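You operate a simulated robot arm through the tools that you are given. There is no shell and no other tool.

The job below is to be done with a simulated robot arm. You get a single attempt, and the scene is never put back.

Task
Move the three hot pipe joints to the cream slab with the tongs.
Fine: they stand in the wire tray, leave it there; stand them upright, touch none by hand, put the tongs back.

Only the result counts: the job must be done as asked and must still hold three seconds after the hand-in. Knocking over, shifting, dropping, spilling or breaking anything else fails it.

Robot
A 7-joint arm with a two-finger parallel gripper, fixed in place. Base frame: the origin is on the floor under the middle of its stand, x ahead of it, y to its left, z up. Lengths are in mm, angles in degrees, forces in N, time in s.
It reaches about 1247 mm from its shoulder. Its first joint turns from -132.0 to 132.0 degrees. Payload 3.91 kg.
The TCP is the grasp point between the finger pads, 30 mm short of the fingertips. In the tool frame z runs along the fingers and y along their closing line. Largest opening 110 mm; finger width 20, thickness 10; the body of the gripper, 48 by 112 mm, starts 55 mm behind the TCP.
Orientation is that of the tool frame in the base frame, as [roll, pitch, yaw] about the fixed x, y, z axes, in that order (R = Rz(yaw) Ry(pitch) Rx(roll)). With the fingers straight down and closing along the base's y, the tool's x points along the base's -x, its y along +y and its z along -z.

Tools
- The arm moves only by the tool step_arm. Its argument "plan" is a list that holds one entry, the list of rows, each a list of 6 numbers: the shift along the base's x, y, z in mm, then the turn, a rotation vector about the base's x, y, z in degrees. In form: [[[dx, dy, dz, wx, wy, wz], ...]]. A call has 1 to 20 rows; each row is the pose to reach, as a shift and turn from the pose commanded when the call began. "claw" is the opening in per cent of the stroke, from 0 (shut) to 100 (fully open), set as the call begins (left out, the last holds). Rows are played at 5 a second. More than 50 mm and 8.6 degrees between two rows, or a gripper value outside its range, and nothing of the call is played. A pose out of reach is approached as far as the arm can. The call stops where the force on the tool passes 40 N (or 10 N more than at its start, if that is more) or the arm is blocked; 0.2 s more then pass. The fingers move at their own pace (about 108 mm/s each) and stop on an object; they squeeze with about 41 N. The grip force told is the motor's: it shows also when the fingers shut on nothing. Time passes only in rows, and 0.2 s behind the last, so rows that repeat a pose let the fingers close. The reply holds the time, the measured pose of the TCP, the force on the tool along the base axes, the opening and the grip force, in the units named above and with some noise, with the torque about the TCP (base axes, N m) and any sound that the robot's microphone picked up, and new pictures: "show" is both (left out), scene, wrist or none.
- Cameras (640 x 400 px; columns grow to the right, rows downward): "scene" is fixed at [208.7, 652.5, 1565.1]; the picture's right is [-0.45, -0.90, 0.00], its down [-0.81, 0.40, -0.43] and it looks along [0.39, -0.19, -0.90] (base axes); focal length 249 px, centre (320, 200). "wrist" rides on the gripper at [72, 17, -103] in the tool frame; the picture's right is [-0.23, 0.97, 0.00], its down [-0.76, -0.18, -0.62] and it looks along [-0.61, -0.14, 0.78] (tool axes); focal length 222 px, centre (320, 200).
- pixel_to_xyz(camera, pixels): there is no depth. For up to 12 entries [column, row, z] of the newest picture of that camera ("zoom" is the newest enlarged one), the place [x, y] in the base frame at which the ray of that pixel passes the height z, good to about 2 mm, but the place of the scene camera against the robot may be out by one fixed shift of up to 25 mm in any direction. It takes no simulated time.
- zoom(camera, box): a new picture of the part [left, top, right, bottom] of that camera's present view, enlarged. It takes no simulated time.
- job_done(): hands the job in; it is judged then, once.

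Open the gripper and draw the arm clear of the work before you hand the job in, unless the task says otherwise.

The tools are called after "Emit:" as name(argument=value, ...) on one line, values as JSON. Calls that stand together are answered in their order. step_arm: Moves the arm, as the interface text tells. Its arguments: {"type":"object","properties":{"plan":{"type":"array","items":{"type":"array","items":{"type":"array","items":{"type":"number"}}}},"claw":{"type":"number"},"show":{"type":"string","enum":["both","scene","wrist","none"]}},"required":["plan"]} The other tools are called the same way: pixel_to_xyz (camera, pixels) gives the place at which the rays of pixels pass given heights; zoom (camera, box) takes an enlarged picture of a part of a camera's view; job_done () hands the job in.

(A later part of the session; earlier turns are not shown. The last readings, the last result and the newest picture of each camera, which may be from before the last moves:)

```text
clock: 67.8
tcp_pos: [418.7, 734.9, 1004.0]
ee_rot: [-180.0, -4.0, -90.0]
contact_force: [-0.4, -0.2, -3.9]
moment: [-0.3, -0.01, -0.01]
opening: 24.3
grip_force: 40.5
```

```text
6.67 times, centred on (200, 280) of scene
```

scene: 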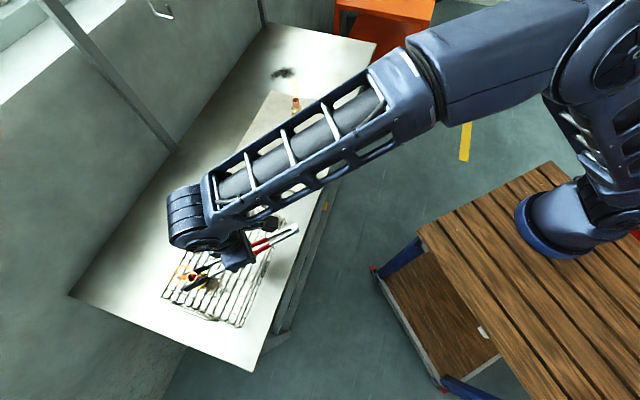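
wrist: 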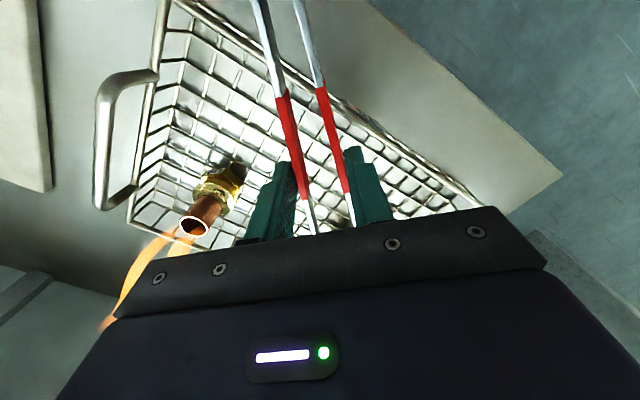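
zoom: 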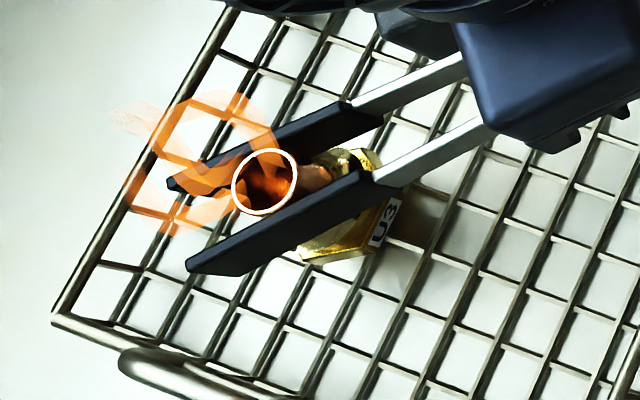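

C is gripped and lifted (Fz -3.9 N). I raise it clear and carry it to the second spot on the slab, above (739,520).

Emit:
step_arm(plan=[[[0, 0, 20, 0, 0, 0], [0, 0, 50, 0, 0, 0], [0, 0, 80, 0, 0, 0], [8, -9, 105, 0, 0, 0], [27, -30, 105, 0, 0, 0], [50, -55, 105, 0, 0, 0], [73, -80, 105, 0, 0, 0], [96, -106, 105, 0, 0, 0], [119, -131, 105, 0, 0, 0], [142, -156, 105, 0, 0, 0], [165, -182, 105, 0, 0, 0], [188, -207, 105, 0, 0, 0], [211, -232, 105, 0, 0, 0], [234, -257, 105, 0, 0, 0], [257, -283, 105, 0, 0, 0], [278, -306, 105, 0, 0, 0], [296, -326, 105, 0, 0, 0], [309, -340, 105, 0, 0, 0], [317.4, -349.3, 105, 0, 0, 0], [317.4, -349.3, 105, 0, 0, 0]]], show="scene")

Emit:
zoom(camera="scene", box=[220, 40, 340, 140])

```text
clock: 72.0
tcp_pos: [739.7, 383.6, 1106.3]
ee_rot: [180.0, -3.9, -89.9]
contact_force: [-0.6, 0.1, -3.6]
moment: [-0.32, -0.02, 0.0]
opening: 24.6
grip_force: 40.8
```

scene: 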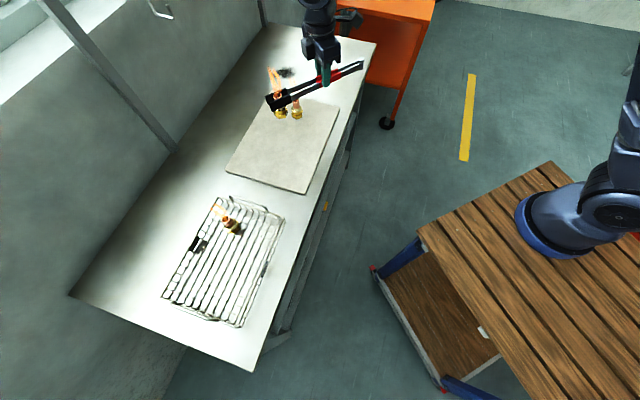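

```text
4.00 times, centred on (280, 90) of scene
```

zoom: 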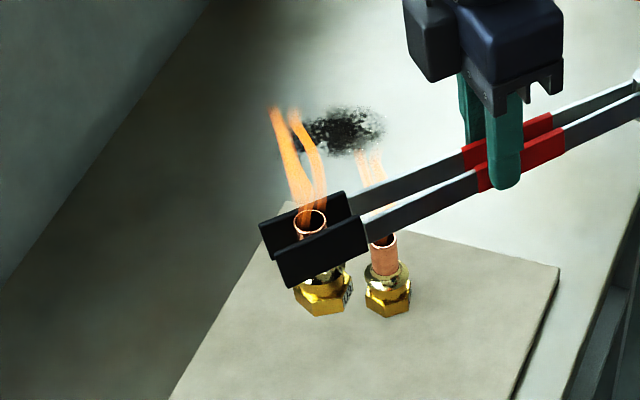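

C hangs upright over its spot. I lower to ~5 mm above the expected contact height (TCP ≈1006).

Emit:
step_arm(plan=[[[0, 0, -20, 0, 0, 0], [0, 0, -45, 0, 0, 0], [0, 0, -70, 0, 0, 0], [0, 0, -88, 0, 0, 0], [0, 0, -98, 0, 0, 0], [0, 0, -101, 0, 0, 0], [0, 0, -101, 0, 0, 0]]], show="scene")

Emit:
zoom(camera="scene", box=[240, 80, 320, 140])

Emit:
step_arm(plan=[[[0, 0, -1.5, 0, 0, 0], [0, 0, -3, 0, 0, 0], [0, 0, -3, 0, 0, 0]]], show="none")

```text
clock: 73.6
tcp_pos: [737.7, 385.3, 1005.4]
ee_rot: [180.0, -3.9, -90.1]
contact_force: [0.0, -0.4, -4.4]
moment: [-0.31, 0.02, -0.02]
opening: 24.5
grip_force: 41.7
```

scene: 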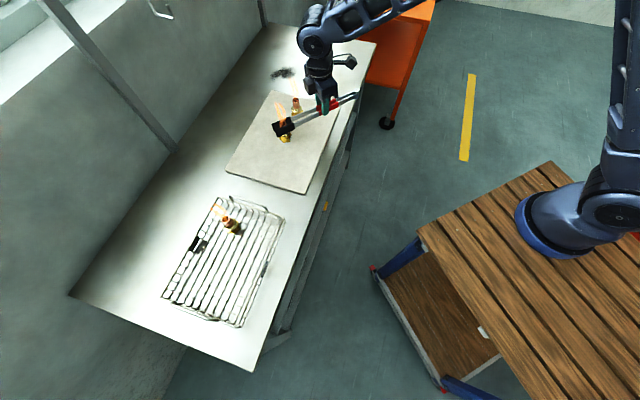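

```text
6.67 times, centred on (280, 110) of scene
```

zoom: 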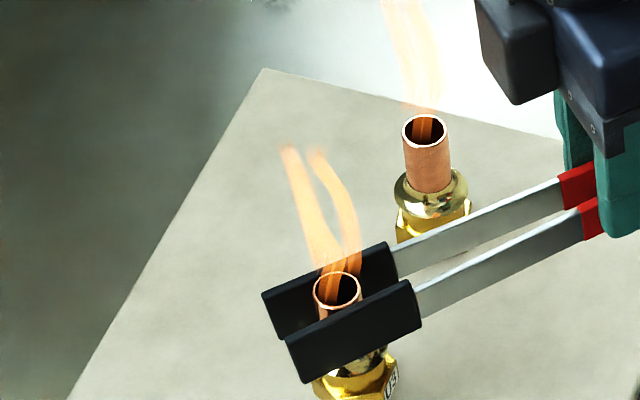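

```text
clock: 74.4
tcp_pos: [738.1, 384.6, 1002.7]
ee_rot: [-179.9, -4.0, -89.9]
contact_force: [0.1, -0.1, -3.7]
moment: [-0.32, -0.03, 0.02]
opening: 24.3
grip_force: 41.3
```

No contact yet at 1003.5; two more millimetres.

Emit:
step_arm(plan=[[[0, 0, -1, 0, 0, 0], [0, 0, -2, 0, 0, 0], [0, 0, -2, 0, 0, 0]]], show="none")

```text
clock: 75.2
tcp_pos: [738.3, 383.6, 1001.7]
ee_rot: [180.0, -4.0, -90.0]
contact_force: [0.2, 0.1, -0.2]
moment: [0.14, -0.06, -0.07]
opening: 24.7
grip_force: 40.8
```

C now rests on the slab (Fz -0.2, moment reversed). I release and rise 50 mm.

Emit:
step_arm(plan=[[[0, 0, 0, 0, 0, 0], [0, 0, 50, 0, 0, 0]]], claw=30, show="scene")

Emit:
zoom(camera="scene", box=[240, 80, 320, 150])

```text
clock: 75.8
tcp_pos: [739.7, 382.2, 1049.5]
ee_rot: [179.9, -4.1, -89.9]
contact_force: [0.5, -0.4, -2.1]
moment: [-0.02, 0.02, -0.01]
opening: 31.2
grip_force: 3.7
```

scene: 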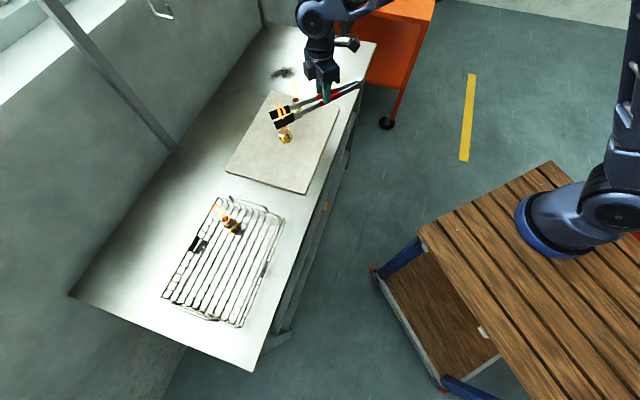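

```text
5.71 times, centred on (280, 115) of scene
```

zoom: 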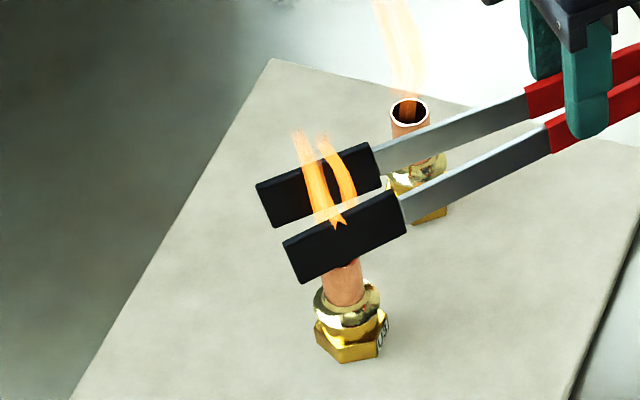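

C stands upright on the slab, pads clear above it. I squeeze again and rise a bit.

Emit:
step_arm(plan=[[[0, 0, 10, 0, 0, 0], [0, 0, 25, 0, 0, 0], [0, 0, 25, 0, 0, 0]]], claw=0, show="both")

Emit:
zoom(camera="scene", box=[240, 70, 340, 150])

Emit:
zoom(camera="wrist", box=[240, 130, 400, 230])

```text
clock: 76.6
tcp_pos: [738.2, 381.4, 1078.2]
ee_rot: [180.0, -3.9, -89.9]
contact_force: [-0.2, -0.2, -1.8]
moment: [-0.03, -0.01, -0.01]
opening: 11.7
grip_force: 40.9
```

scene: 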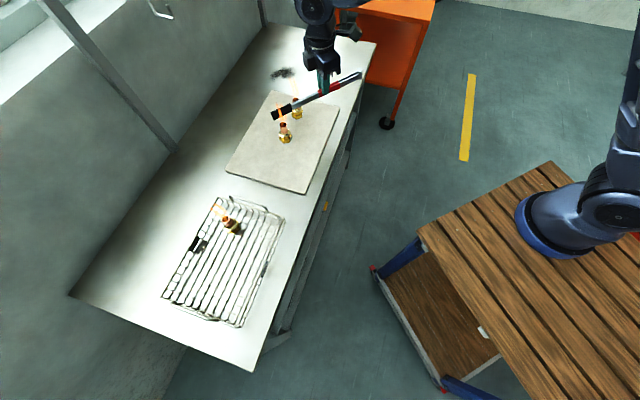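
wrist: 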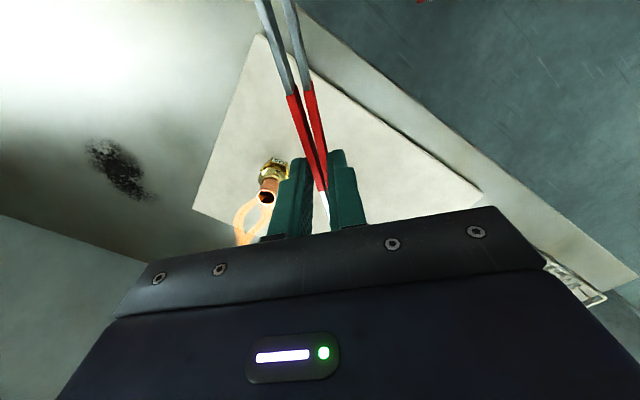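

```text
5.00 times, centred on (290, 110) of scene
```

zoom: 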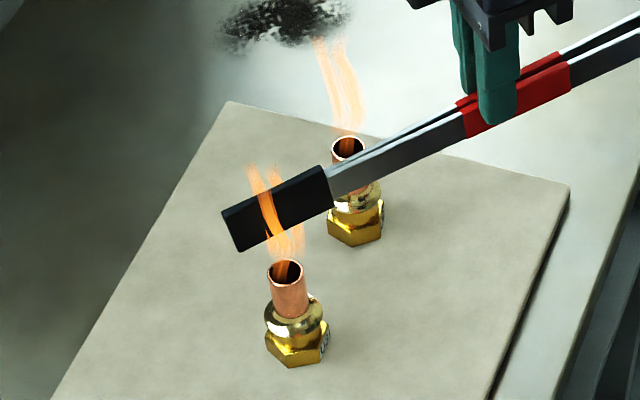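

```text
4.00 times, centred on (320, 180) of wrist
```

zoom: 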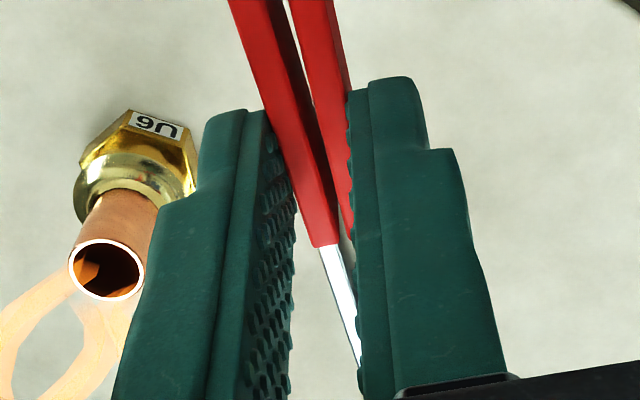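

B and C stand well. The tongs have slid about 13 mm again, so I return to the bench spot (985,190), level the hand and lower for another regrip.

Emit:
step_arm(plan=[[[15, -12, 5, 0, 0, 0], [45, -35.6, 10, 0, 0, 0], [80, -63.3, 10, 0, 0, 0], [115, -91, 10, 0, 0, 0], [150, -118.7, 10, 0, 0, 0], [185, -146.4, 10, 0, 0, 0], [220, -174, 10, 0, 0, 0], [246.1, -194.7, 5, 0, 0, 0], [246.1, -194.7, -30, 4, 0, 0], [246.1, -194.7, -70, 4, 0, 0], [246.1, -194.7, -100, 4, 0, 0], [246.1, -194.7, -116.5, 4, 0, 0], [246.1, -194.7, -116.5, 4, 0, 0]]], show="both")

Emit:
zoom(camera="scene", box=[310, 20, 390, 90])

```text
clock: 79.4
tcp_pos: [982.1, 191.3, 960.8]
ee_rot: [180.0, 0.0, -90.1]
contact_force: [0.2, 0.7, -2.1]
moment: [-0.02, -0.01, 0.02]
opening: 11.7
grip_force: 40.9
```

scene: 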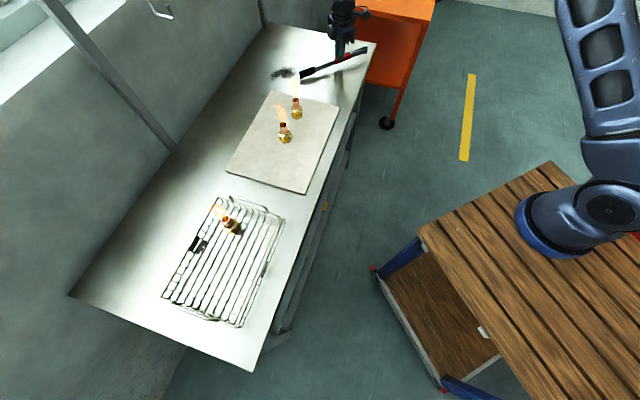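
wrist: 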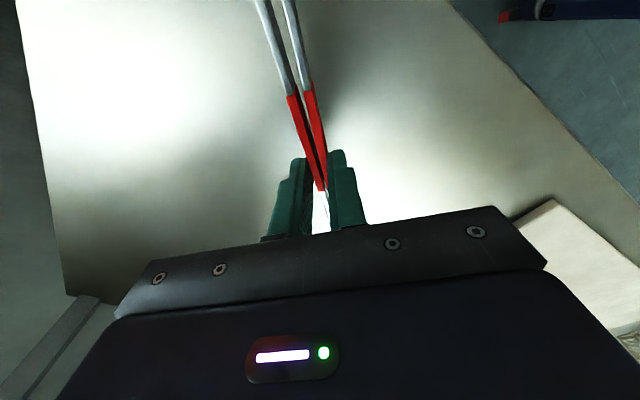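

```text
5.71 times, centred on (350, 55) of scene
```

zoom: 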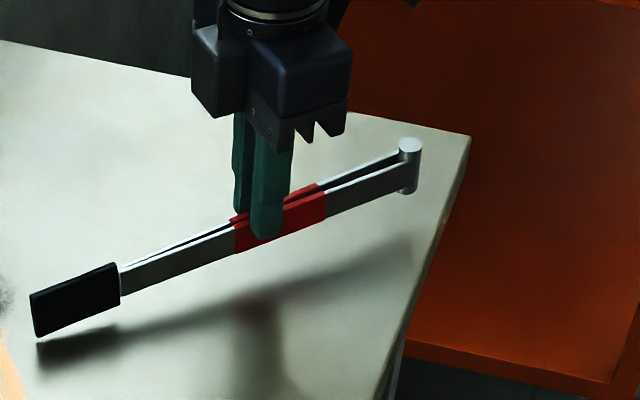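

The tongs hang with the tips a little low, just above the bench. I relax to the spring hold and lower 28 mm so they settle and slide back up into the fingers.

Emit:
step_arm(plan=[[[0, 0, -8, 0, 0, 0], [0, 0, -15, 0, 0, 0], [0, 0, -21, 0, 0, 0], [0, 0, -25, 0, 0, 0], [0, 0, -28, 0, 0, 0], [0, 0, -28, 0, 0, 0], [0, 0, -28, 0, 0, 0]]], claw=30, show="both")

Emit:
zoom(camera="scene", box=[310, 20, 390, 90])

Emit:
zoom(camera="wrist", box=[240, 130, 400, 230])

```text
clock: 81.0
tcp_pos: [985.2, 190.2, 931.5]
ee_rot: [-179.9, 0.0, -90.0]
contact_force: [0.0, 0.1, -0.7]
moment: [0.06, -0.04, 0.04]
opening: 33.1
grip_force: 2.7
```

scene: 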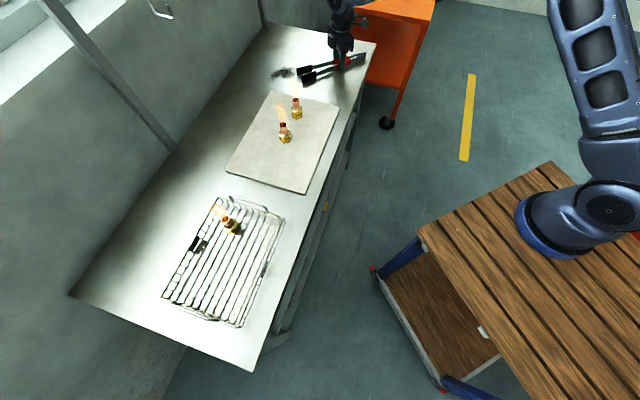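
wrist: 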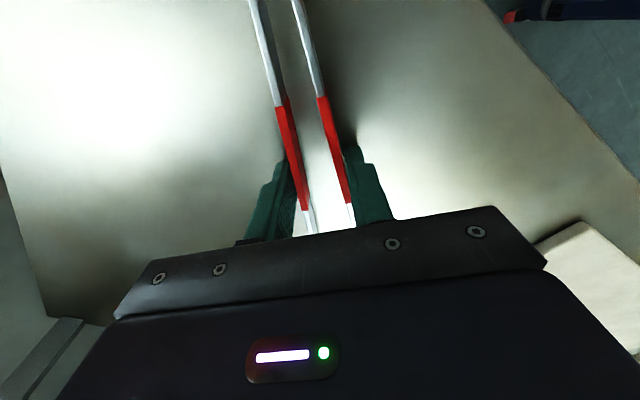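

```text
5.71 times, centred on (350, 55) of scene
```

zoom: 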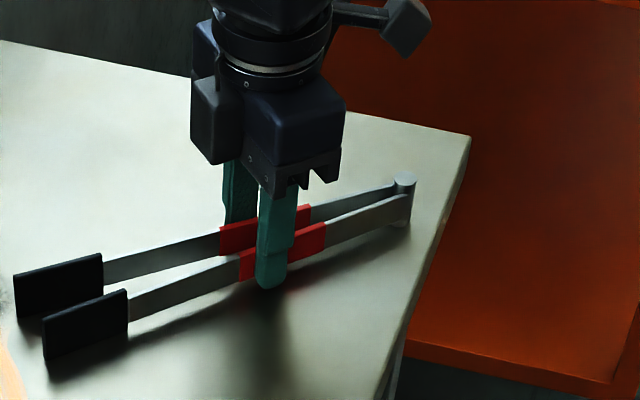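

```text
4.00 times, centred on (320, 180) of wrist
```

zoom: 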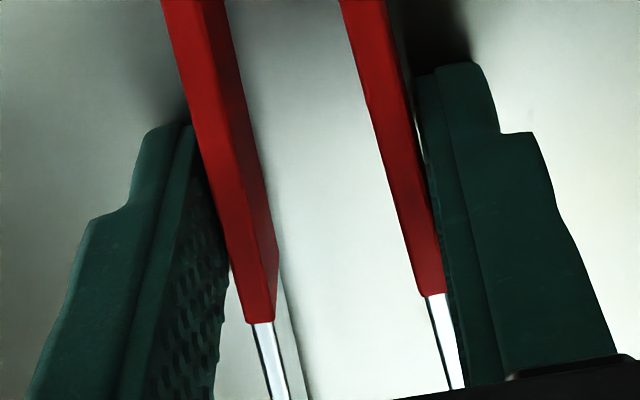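

The tongs have crept ~7 mm forward in the hand over the cycles (sleeve ends at zoom rows 323/295). On the bench I open wide, shift the hand 7 mm toward the tips to restore the grip point, and squeeze again.

Emit:
step_arm(plan=[[[0, 0, 0, 0, 0, 0], [0, 0, 0, 0, 0, 0], [0, 4, 0, 0, 0, 0], [0, 7, 0, 0, 0, 0], [0, 7, 0, 0, 0, 0]]], claw=55, show="both")

Emit:
zoom(camera="wrist", box=[220, 70, 420, 230])

Emit:
zoom(camera="scene", box=[310, 20, 390, 90])

```text
clock: 82.2
tcp_pos: [986.1, 196.4, 930.3]
ee_rot: [-180.0, 0.0, -90.0]
contact_force: [-0.6, 0.6, -0.1]
moment: [-0.01, 0.0, 0.01]
opening: 60.5
grip_force: 0.0
```

scene: 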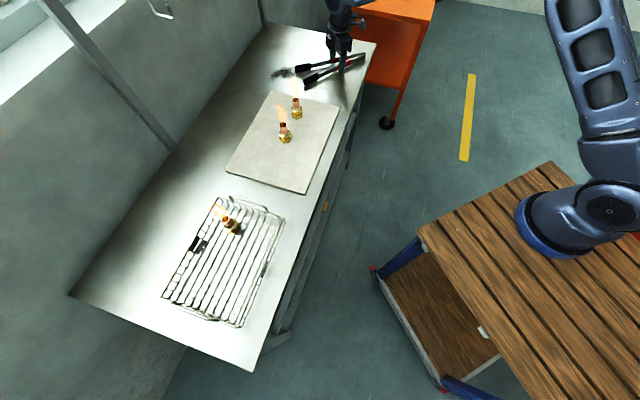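
wrist: 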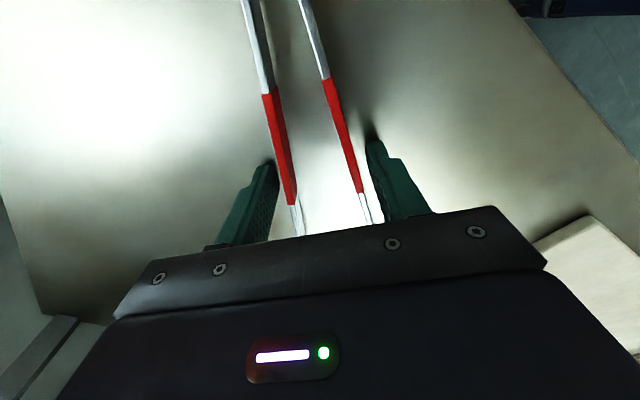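

```text
2.50 times, centred on (320, 150) of wrist
```

zoom: 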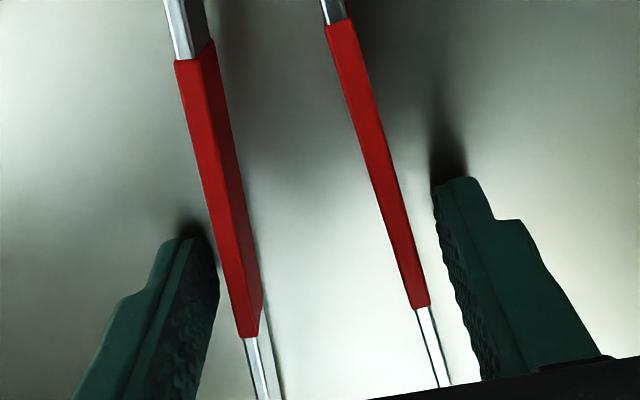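

```text
5.71 times, centred on (350, 55) of scene
```

zoom: 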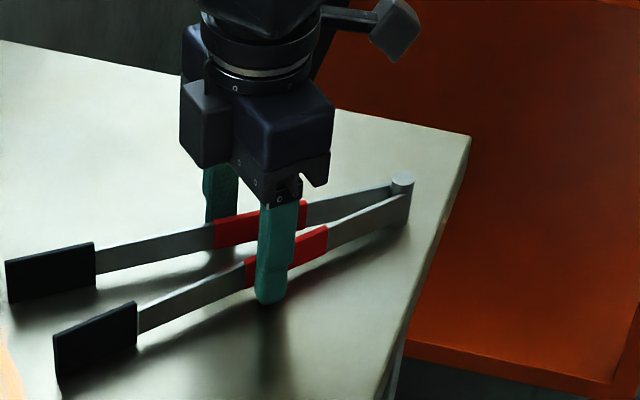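

Tongs lie free and aligned between the fingers, just ~3 mm further forward than in the first grip. I shift 3 mm more and then close in two stages.

Emit:
step_arm(plan=[[[0, 3, 0, 0, 0, 0], [0, 3, 0, 0, 0, 0]]], show="none")

Emit:
step_arm(plan=[[[0, 0, 0, 0, 0, 0], [0, 0, 0, 0, 0, 0]]], claw=32, show="none")

Emit:
step_arm(plan=[[[0, 0, 0, 0, 0, 0], [0, 0, 0, 0, 0, 0], [0, 0, 0, 0, 0, 0]]], claw=0, show="both")

Emit:
zoom(camera="wrist", box=[240, 130, 400, 230])

Emit:
zoom(camera="scene", box=[310, 20, 390, 90])

```text
clock: 82.8
tcp_pos: [984.5, 200.7, 929.9]
ee_rot: [179.9, 0.0, -89.8]
contact_force: [-0.4, 0.3, -0.3]
moment: [0.01, 0.02, 0.0]
opening: 60.7
grip_force: 0.0
```

```text
clock: 83.4
tcp_pos: [985.1, 200.5, 930.1]
ee_rot: [-180.0, 0.0, -89.9]
contact_force: [-0.1, -1.6, -0.8]
moment: [-0.09, 0.02, -0.01]
opening: 35.2
grip_force: 2.0
```

```text
clock: 84.2
tcp_pos: [984.8, 200.3, 931.6]
ee_rot: [180.0, 0.1, -90.1]
contact_force: [-0.5, -0.4, 0.5]
moment: [0.0, -0.02, -0.09]
opening: 11.4
grip_force: 41.3
```

scene: 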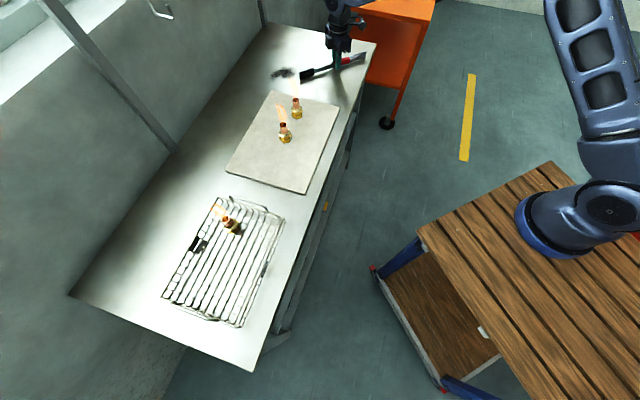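
wrist: 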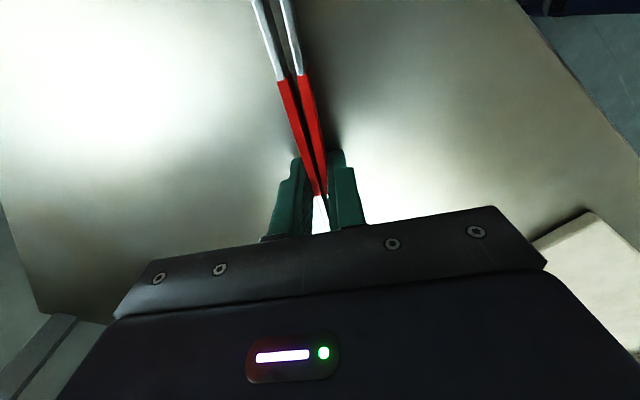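

```text
4.00 times, centred on (320, 180) of wrist
```

zoom: 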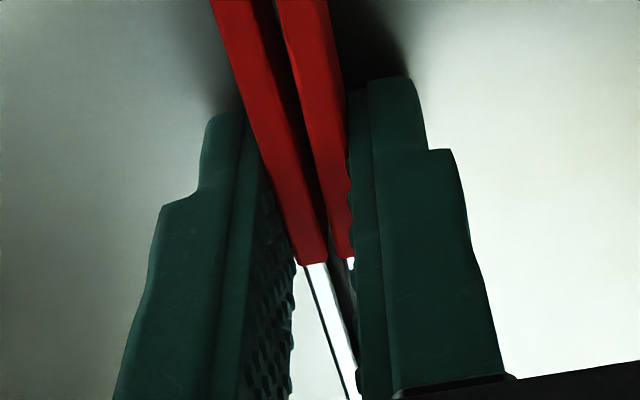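

```text
5.71 times, centred on (350, 55) of scene
```

zoom: 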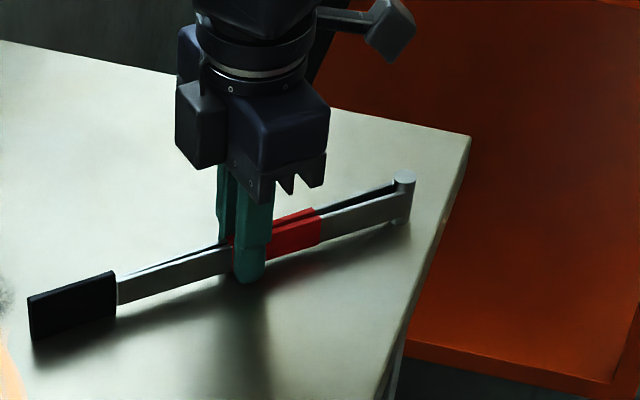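

Gripped again with the grip point restored. I lift to z≈1085 and travel to joint A, turning the hand by -20° (tips heading 70°) to stay clear of the tray's handle.

Emit:
step_arm(plan=[[[0, 0, 20, 0, 0, 0], [0, 0, 55, 0, 0, 0], [0, 0, 95, 0, 0, 0], [0, 0, 135, 0, 0, 0], [0, 0, 153, 0, 0, 0]]], show="none")

Emit:
step_arm(plan=[[[-14, 12.3, 0, 0, 0, -1], [-40, 35, 0, 0, 0, -2], [-70, 61.3, 0, 0, 0, -3], [-100, 87.5, 0, 0, 0, -4], [-130, 113.8, 0, 0, 0, -5], [-160, 140, 0, 0, 0, -6.5], [-190, 166.3, 0, 0, 0, -8], [-220, 192.5, 0, 0, 0, -9], [-250, 218.8, 0, 0, 0, -10], [-280, 245, 0, 0, 0, -11.5], [-310, 271.3, 0, 0, 0, -13], [-340, 297.5, 0, 0, 0, -14], [-370, 323.8, 0, 0, 0, -15], [-400, 350, 0, 0, 0, -16], [-430, 376.3, 0, 0, 0, -17], [-458, 400.8, 0, 0, 0, -18], [-480, 420, 0, 0, 0, -19], [-495, 433.1, 0, 0, 0, -20], [-502.3, 439.5, 0, 0, 0, -20], [-502.3, 439.5, 0, 0, 0, -20]]], show="both")

Emit:
zoom(camera="scene", box=[160, 160, 320, 280])

```text
clock: 85.4
tcp_pos: [985.7, 201.4, 1084.0]
ee_rot: [179.9, 0.0, -90.0]
contact_force: [-0.6, 0.6, -2.4]
moment: [0.01, 0.03, -0.01]
opening: 11.2
grip_force: 40.8
```

```text
clock: 89.6
tcp_pos: [479.8, 638.3, 1086.0]
ee_rot: [-179.9, 0.1, -110.1]
contact_force: [0.6, -0.1, -1.7]
moment: [-0.03, 0.03, -0.03]
opening: 11.1
grip_force: 41.6
```

scene: 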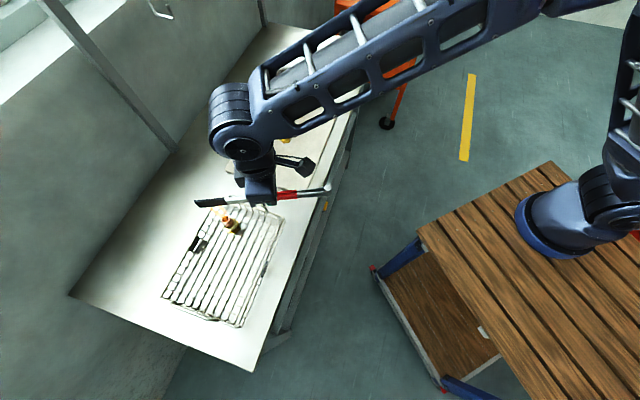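
wrist: 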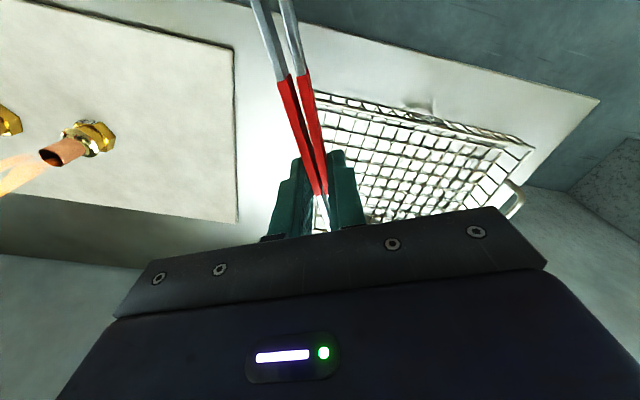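

```text
3.33 times, centred on (240, 220) of scene
```

zoom: 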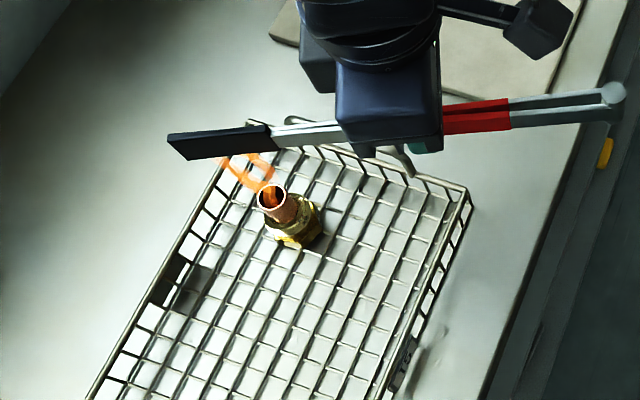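

Good view of A and the near handle (zoom (285,120)-(405,168)). I check where the handle and the corner lie relative to the planned tongs' path.

Emit:
pixel_to_xyz(camera="scene", pixels=[[265.6, 209.5, 955], [265.6, 211, 947], [229.6, 196, 955], [285.1, 217, 947]])

Emit:
zoom(camera="scene", box=[215, 185, 295, 235])

```text
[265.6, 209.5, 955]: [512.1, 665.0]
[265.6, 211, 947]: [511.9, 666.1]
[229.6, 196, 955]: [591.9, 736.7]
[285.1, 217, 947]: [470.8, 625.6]
```

```text
8.00 times, centred on (255, 210) of scene
```

zoom: 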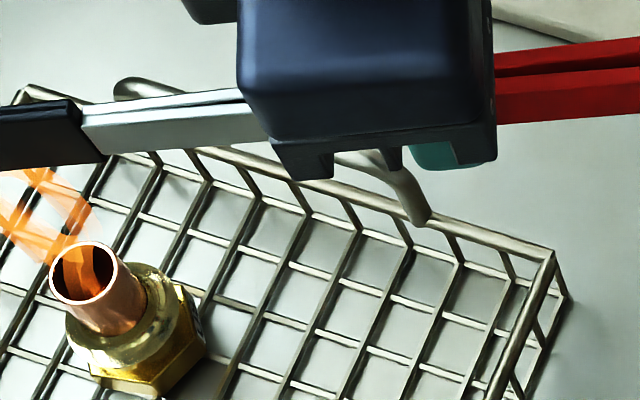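

The near handle bends up from (519,663), rather close to this path, so I turn to heading 58° (TCP (458.3,651.5)), which keeps the tongs about 50 mm away from it; then tilt 4° and look.

Emit:
step_arm(plan=[[[-12.2, 6, 0, 0, 0, -6], [-24.4, 12, 0, 0, 0, -12], [-24.4, 12, 0, 0, 0, -12]]], show="none")

Emit:
step_arm(plan=[[[0, 0, -5, -3.39, 2.12, 0], [0, 0, -20, -3.39, 2.12, 0], [0, 0, -20, -3.39, 2.12, 0]]], show="both")

Emit:
zoom(camera="scene", box=[170, 170, 300, 260])

```text
clock: 90.4
tcp_pos: [456.4, 653.1, 1084.5]
ee_rot: [-180.0, 0.0, -122.0]
contact_force: [0.1, 0.8, -1.6]
moment: [-0.02, 0.02, -0.06]
opening: 11.4
grip_force: 41.2
```

```text
clock: 91.2
tcp_pos: [456.9, 651.4, 1063.8]
ee_rot: [180.0, -4.1, -122.0]
contact_force: [0.5, 0.0, -1.6]
moment: [-0.03, -0.01, 0.04]
opening: 11.5
grip_force: 40.7
```

scene: 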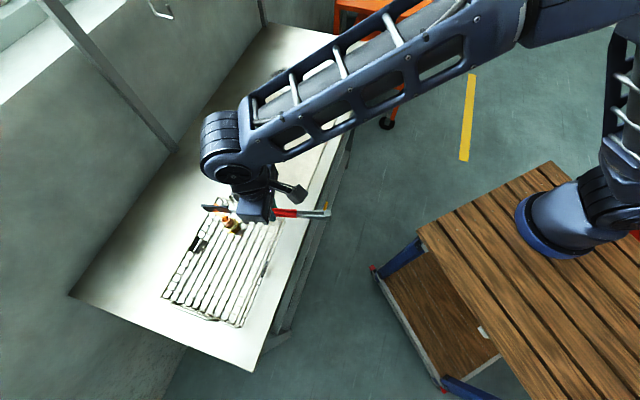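
wrist: 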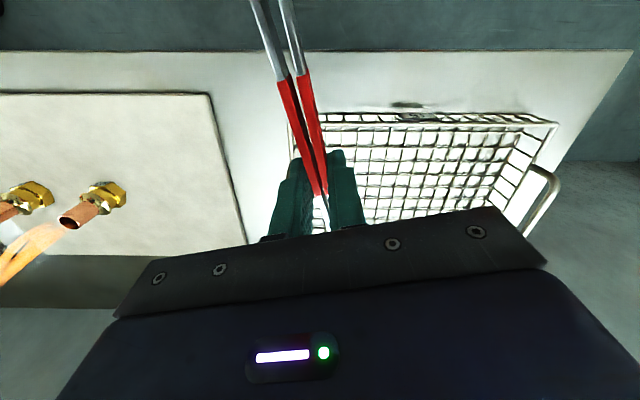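

```text
4.44 times, centred on (235, 215) of scene
```

zoom: 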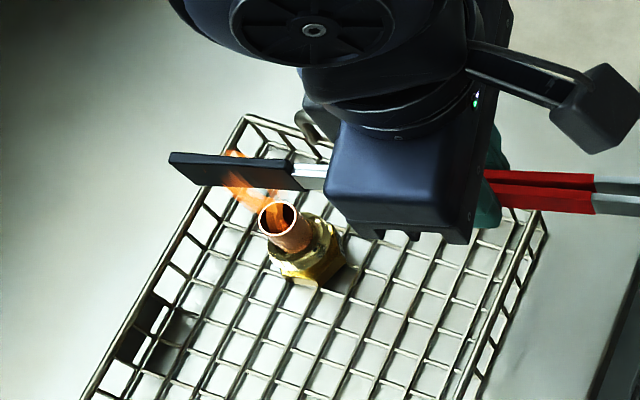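

Pads' centre (240,172) vs predicted (229,164) in the zoom – consistent with the small bias at B and C. I descend to hover just over A's pipe.

Emit:
step_arm(plan=[[[0, 0, -20, 0, 0, 0], [0, 0, -35, 0, 0, 0], [0, 0, -40.5, 0, 0, 0], [0, 0, -40.5, 0, 0, 0], [0, 0, -40.5, 0, 0, 0]]], show="scene")

Emit:
zoom(camera="scene", box=[190, 195, 270, 255])

```text
clock: 92.4
tcp_pos: [458.4, 650.8, 1022.6]
ee_rot: [179.9, -3.9, -121.9]
contact_force: [0.4, 0.2, -1.9]
moment: [0.01, 0.01, 0.03]
opening: 11.4
grip_force: 41.4
```

scene: 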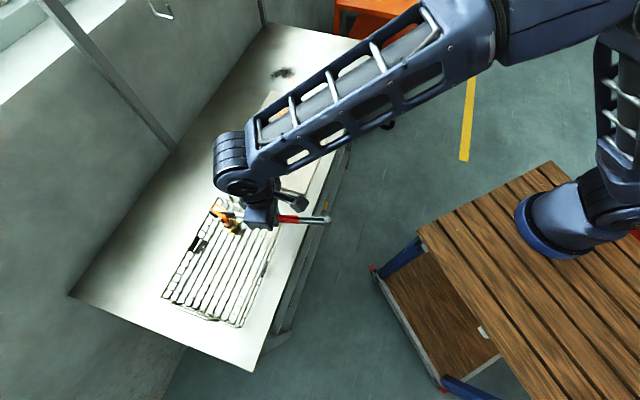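

```text
6.67 times, centred on (230, 225) of scene
```

zoom: 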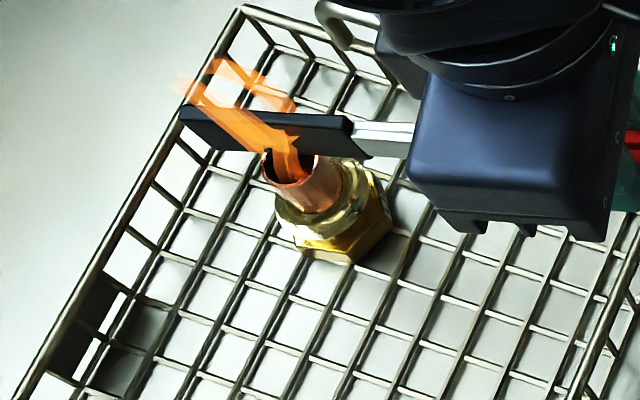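

Everything lines up within ~3 mm. I open and drop 34 mm around A's pipe.

Emit:
step_arm(plan=[[[0, 0, 0, 0, 0, 0], [0, 0, -34, 0, 0, 0]]], claw=30, show="both")

Emit:
zoom(camera="scene", box=[190, 195, 270, 255])

```text
clock: 93.0
tcp_pos: [458.0, 651.6, 987.5]
ee_rot: [180.0, -4.0, -122.0]
contact_force: [-0.4, -0.3, -1.3]
moment: [-0.03, -0.01, -0.02]
opening: 32.8
grip_force: 2.2
```

scene: 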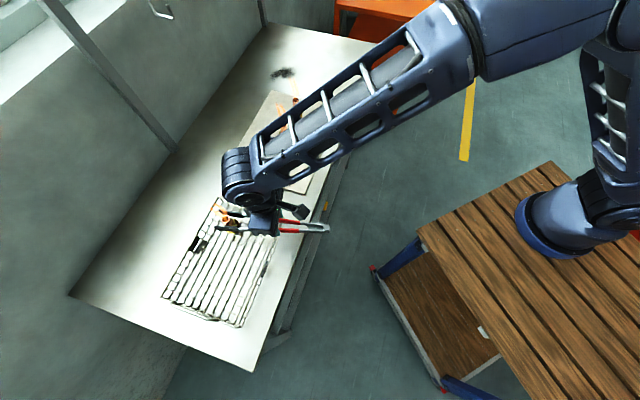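
wrist: 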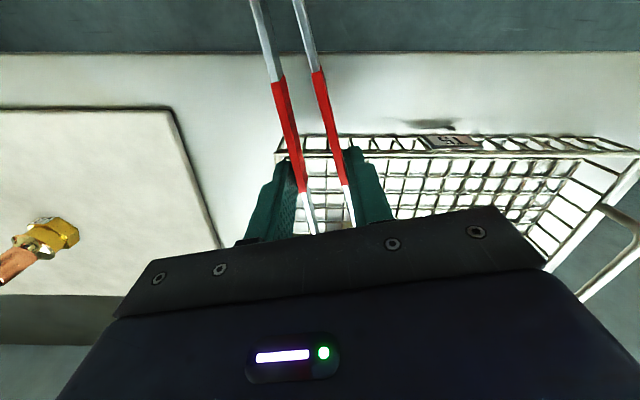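

```text
6.67 times, centred on (230, 225) of scene
```

zoom: 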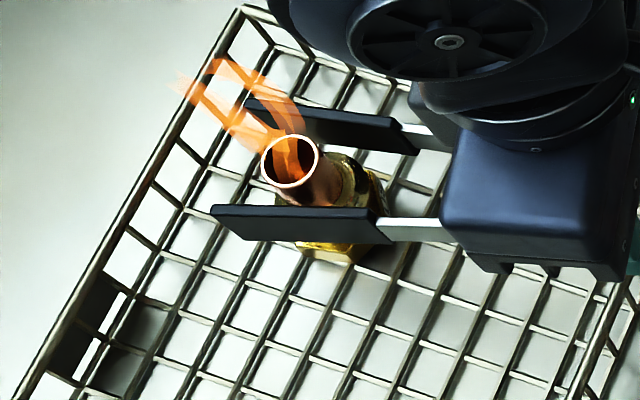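

A's pipe (zoom (290,163)) sits between the pads. I squeeze and lift 12 mm to check.

Emit:
step_arm(plan=[[[0, 0, 0, 0, 0, 0], [0, 0, 0, 0, 0, 0], [0, 0, 0, 0, 0, 0]]], claw=0, show="none")

Emit:
zoom(camera="scene", box=[190, 195, 270, 255])

Emit:
step_arm(plan=[[[0, 0, 4, 0, 0, 0], [0, 0, 8, 0, 0, 0], [0, 0, 12, 0, 0, 0], [0, 0, 12, 0, 0, 0]]], show="scene")

Emit:
zoom(camera="scene", box=[190, 195, 270, 255])

```text
clock: 93.8
tcp_pos: [458.0, 652.3, 987.3]
ee_rot: [180.0, -4.0, -121.9]
contact_force: [-0.3, 0.1, -1.0]
moment: [-0.16, 0.05, -0.05]
opening: 24.8
grip_force: 40.8
```

```text
6.67 times, centred on (230, 225) of scene
```

zoom: 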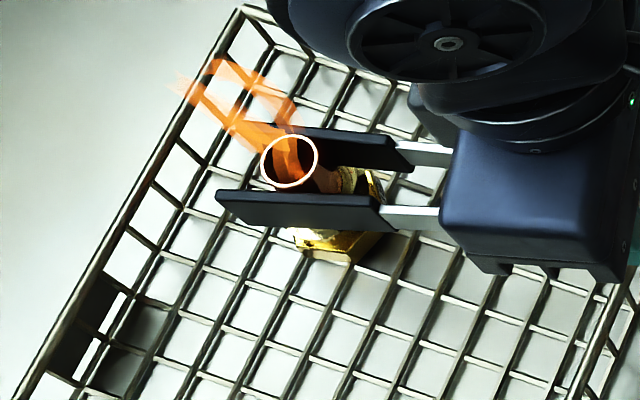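

```text
clock: 94.8
tcp_pos: [458.0, 651.6, 1000.9]
ee_rot: [179.9, -4.0, -122.0]
contact_force: [0.5, -0.9, -3.9]
moment: [-0.22, 0.13, -0.02]
opening: 24.4
grip_force: 40.9
```

scene: 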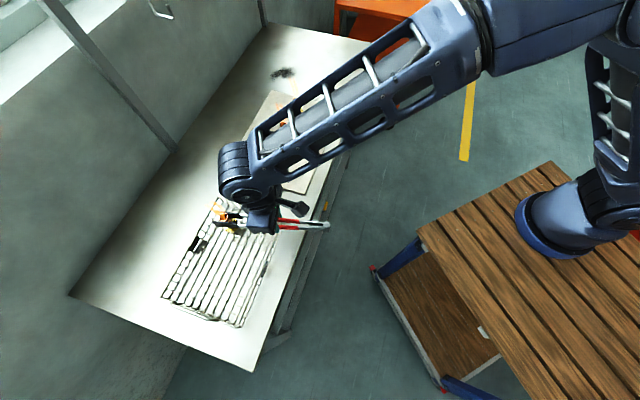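

```text
6.67 times, centred on (230, 225) of scene
```

zoom: 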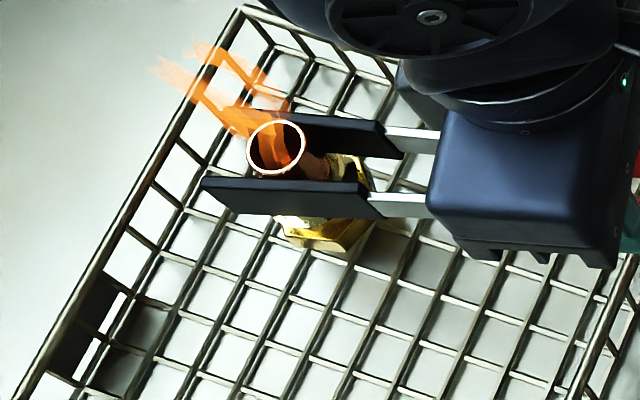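

A is gripped and lifted. I raise it clear of the tray and handle, then carry it to the third spot, above (661,597).

Emit:
step_arm(plan=[[[0, 0, 20, 0, 0, 0], [0, 0, 50, 0, 0, 0], [0, 0, 80, 0, 0, 0], [0, 0, 105, 0, 0, 0], [8, -10, 105, 0, 0, 0], [26, -32, 105, 0, 0, 0], [46, -56, 105, 0, 0, 0], [66, -81, 105, 0, 0, 0], [86, -105, 105, 0, 0, 0], [105, -129, 105, 0, 0, 0], [121, -148, 105, 0, 0, 0], [131, -160, 105, 0, 0, 0], [133.8, -164.2, 105, 0, 0, 0], [133.8, -164.2, 105, 0, 0, 0]]], show="both")

Emit:
zoom(camera="scene", box=[200, 80, 340, 190])

```text
clock: 97.8
tcp_pos: [590.1, 485.7, 1107.7]
ee_rot: [-180.0, -4.0, -121.9]
contact_force: [0.6, -0.4, -3.6]
moment: [-0.23, 0.17, 0.04]
opening: 24.9
grip_force: 40.9
```

scene: 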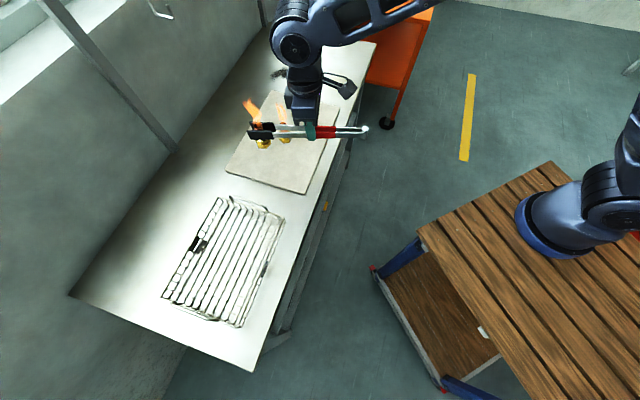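
wrist: 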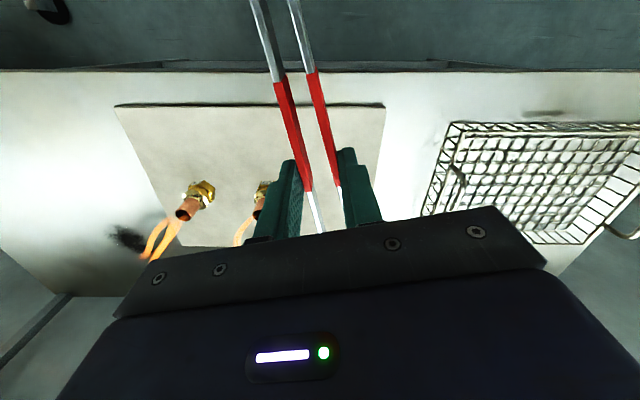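

```text
3.64 times, centred on (270, 135) of scene
```

zoom: 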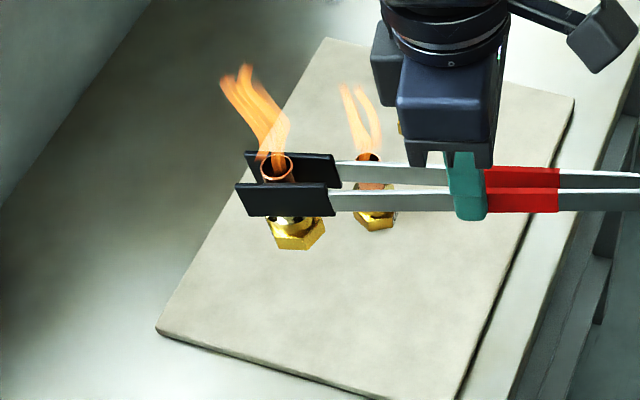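

A hangs upright above its spot. I lower to just above the expected contact height.

Emit:
step_arm(plan=[[[0, 0, -20, 0, 0, 0], [0, 0, -45, 0, 0, 0], [0, 0, -70, 0, 0, 0], [0, 0, -88, 0, 0, 0], [0, 0, -98, 0, 0, 0], [0, 0, -101, 0, 0, 0], [0, 0, -101, 0, 0, 0]]], show="scene")

Emit:
zoom(camera="scene", box=[220, 110, 300, 170])

Emit:
step_arm(plan=[[[0, 0, -1.5, 0, 0, 0], [0, 0, -3, 0, 0, 0], [0, 0, -3, 0, 0, 0]]], show="none")

```text
clock: 99.4
tcp_pos: [591.8, 487.7, 1007.5]
ee_rot: [180.0, -4.0, -122.0]
contact_force: [0.1, -0.3, -3.4]
moment: [-0.26, 0.14, 0.02]
opening: 24.6
grip_force: 41.1
```

scene: 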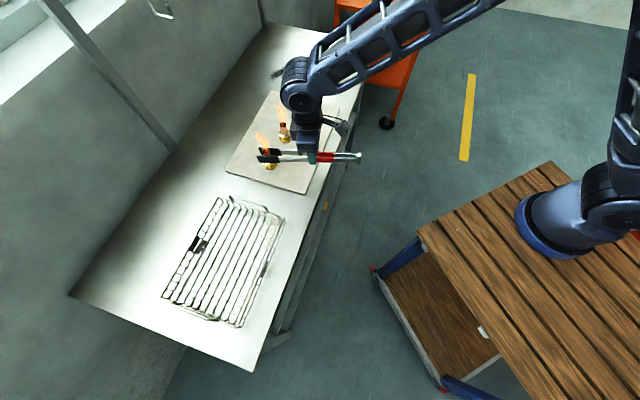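

```text
6.67 times, centred on (260, 140) of scene
```

zoom: 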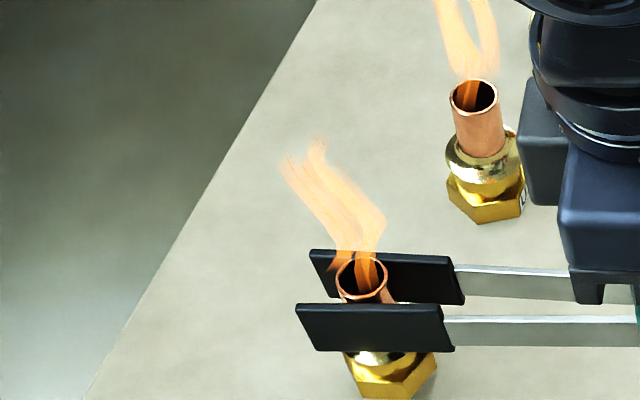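

```text
clock: 100.2
tcp_pos: [591.2, 487.1, 1003.2]
ee_rot: [179.9, -4.0, -122.0]
contact_force: [0.2, -0.3, -3.7]
moment: [-0.21, 0.15, -0.03]
opening: 24.5
grip_force: 41.8
```

No contact yet at 1003.5; I continue two millimetres further.

Emit:
step_arm(plan=[[[0, 0, -1, 0, 0, 0], [0, 0, -2, 0, 0, 0], [0, 0, -2, 0, 0, 0]]], show="none")

```text
clock: 101.0
tcp_pos: [592.0, 487.6, 1001.7]
ee_rot: [-180.0, -4.1, -122.0]
contact_force: [-0.5, 0.2, -4.2]
moment: [-0.24, 0.19, -0.05]
opening: 24.7
grip_force: 41.0
```

Still hanging (moment unchanged); another 1.5 mm.

Emit:
step_arm(plan=[[[0, 0, -1, 0, 0, 0], [0, 0, -1.5, 0, 0, 0], [0, 0, -1.5, 0, 0, 0]]], show="none")

```text
clock: 101.8
tcp_pos: [591.1, 489.0, 999.9]
ee_rot: [180.0, -3.9, -121.9]
contact_force: [-0.1, 0.9, -4.4]
moment: [-0.25, 0.14, 0.0]
opening: 24.7
grip_force: 41.5
```

Not yet touching at 1000.0; I go down another 1.5 mm.

Emit:
step_arm(plan=[[[0, 0, -1, 0, 0, 0], [0, 0, -1.5, 0, 0, 0], [0, 0, -1.5, 0, 0, 0]]], show="none")

Emit:
zoom(camera="scene", box=[245, 140, 295, 175])

```text
clock: 102.6
tcp_pos: [590.9, 486.5, 999.1]
ee_rot: [180.0, -4.0, -122.0]
contact_force: [0.4, 0.2, -3.9]
moment: [-0.19, 0.19, -0.04]
opening: 24.6
grip_force: 41.5
```

```text
11.43 times, centred on (270, 158) of scene
```

zoom: 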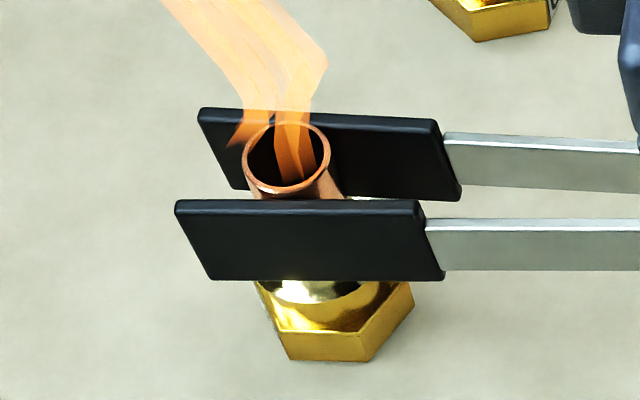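

A is upright and its base nearly on the slab. Another 1.5 mm.

Emit:
step_arm(plan=[[[0, 0, -1, 0, 0, 0], [0, 0, -1.5, 0, 0, 0], [0, 0, -1.5, 0, 0, 0]]], show="none")

```text
clock: 103.4
tcp_pos: [592.4, 486.7, 997.2]
ee_rot: [180.0, -3.9, -122.0]
contact_force: [-0.7, -1.1, 4.5]
moment: [0.77, -0.45, 0.03]
opening: 24.8
grip_force: 40.6
```

Contact with a slight push (Fz +4.5). I ease up 0.7 mm to unload before releasing.

Emit:
step_arm(plan=[[[0, 0, 0.7, 0, 0, 0], [0, 0, 0.7, 0, 0, 0]]], show="none")

```text
clock: 104.0
tcp_pos: [591.5, 485.3, 996.1]
ee_rot: [-179.9, -4.1, -122.0]
contact_force: [-0.4, -1.1, -1.7]
moment: [-0.04, 0.07, 0.05]
opening: 24.6
grip_force: 40.6
```

A is resting on the slab without load on the tongs (Fz -1.7, moments ≈0). I open and rise 50 mm.

Emit:
step_arm(plan=[[[0, 0, 0, 0, 0, 0], [0, 0, 50, 0, 0, 0]]], claw=30, show="scene")

Emit:
zoom(camera="scene", box=[220, 110, 300, 175])

```text
clock: 104.6
tcp_pos: [591.5, 486.7, 1047.7]
ee_rot: [-179.9, -4.1, -121.9]
contact_force: [1.7, -1.0, -3.1]
moment: [-0.08, 0.06, -0.02]
opening: 30.8
grip_force: 3.8
```

scene: 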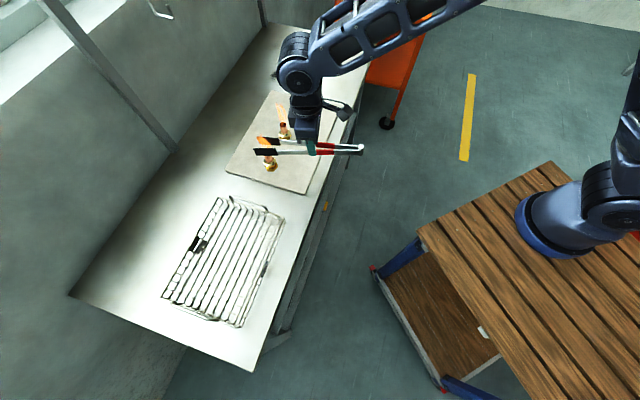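

```text
6.15 times, centred on (260, 142) of scene
```

zoom: 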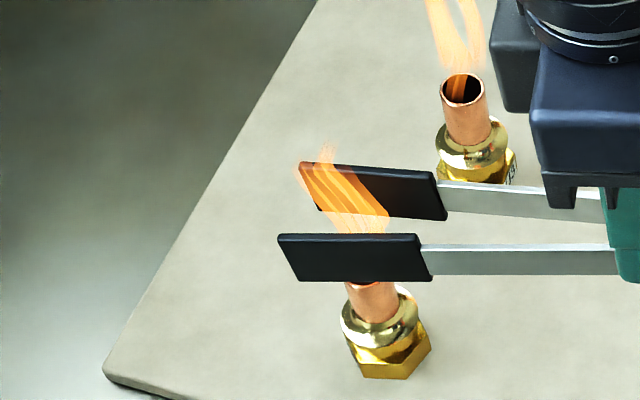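

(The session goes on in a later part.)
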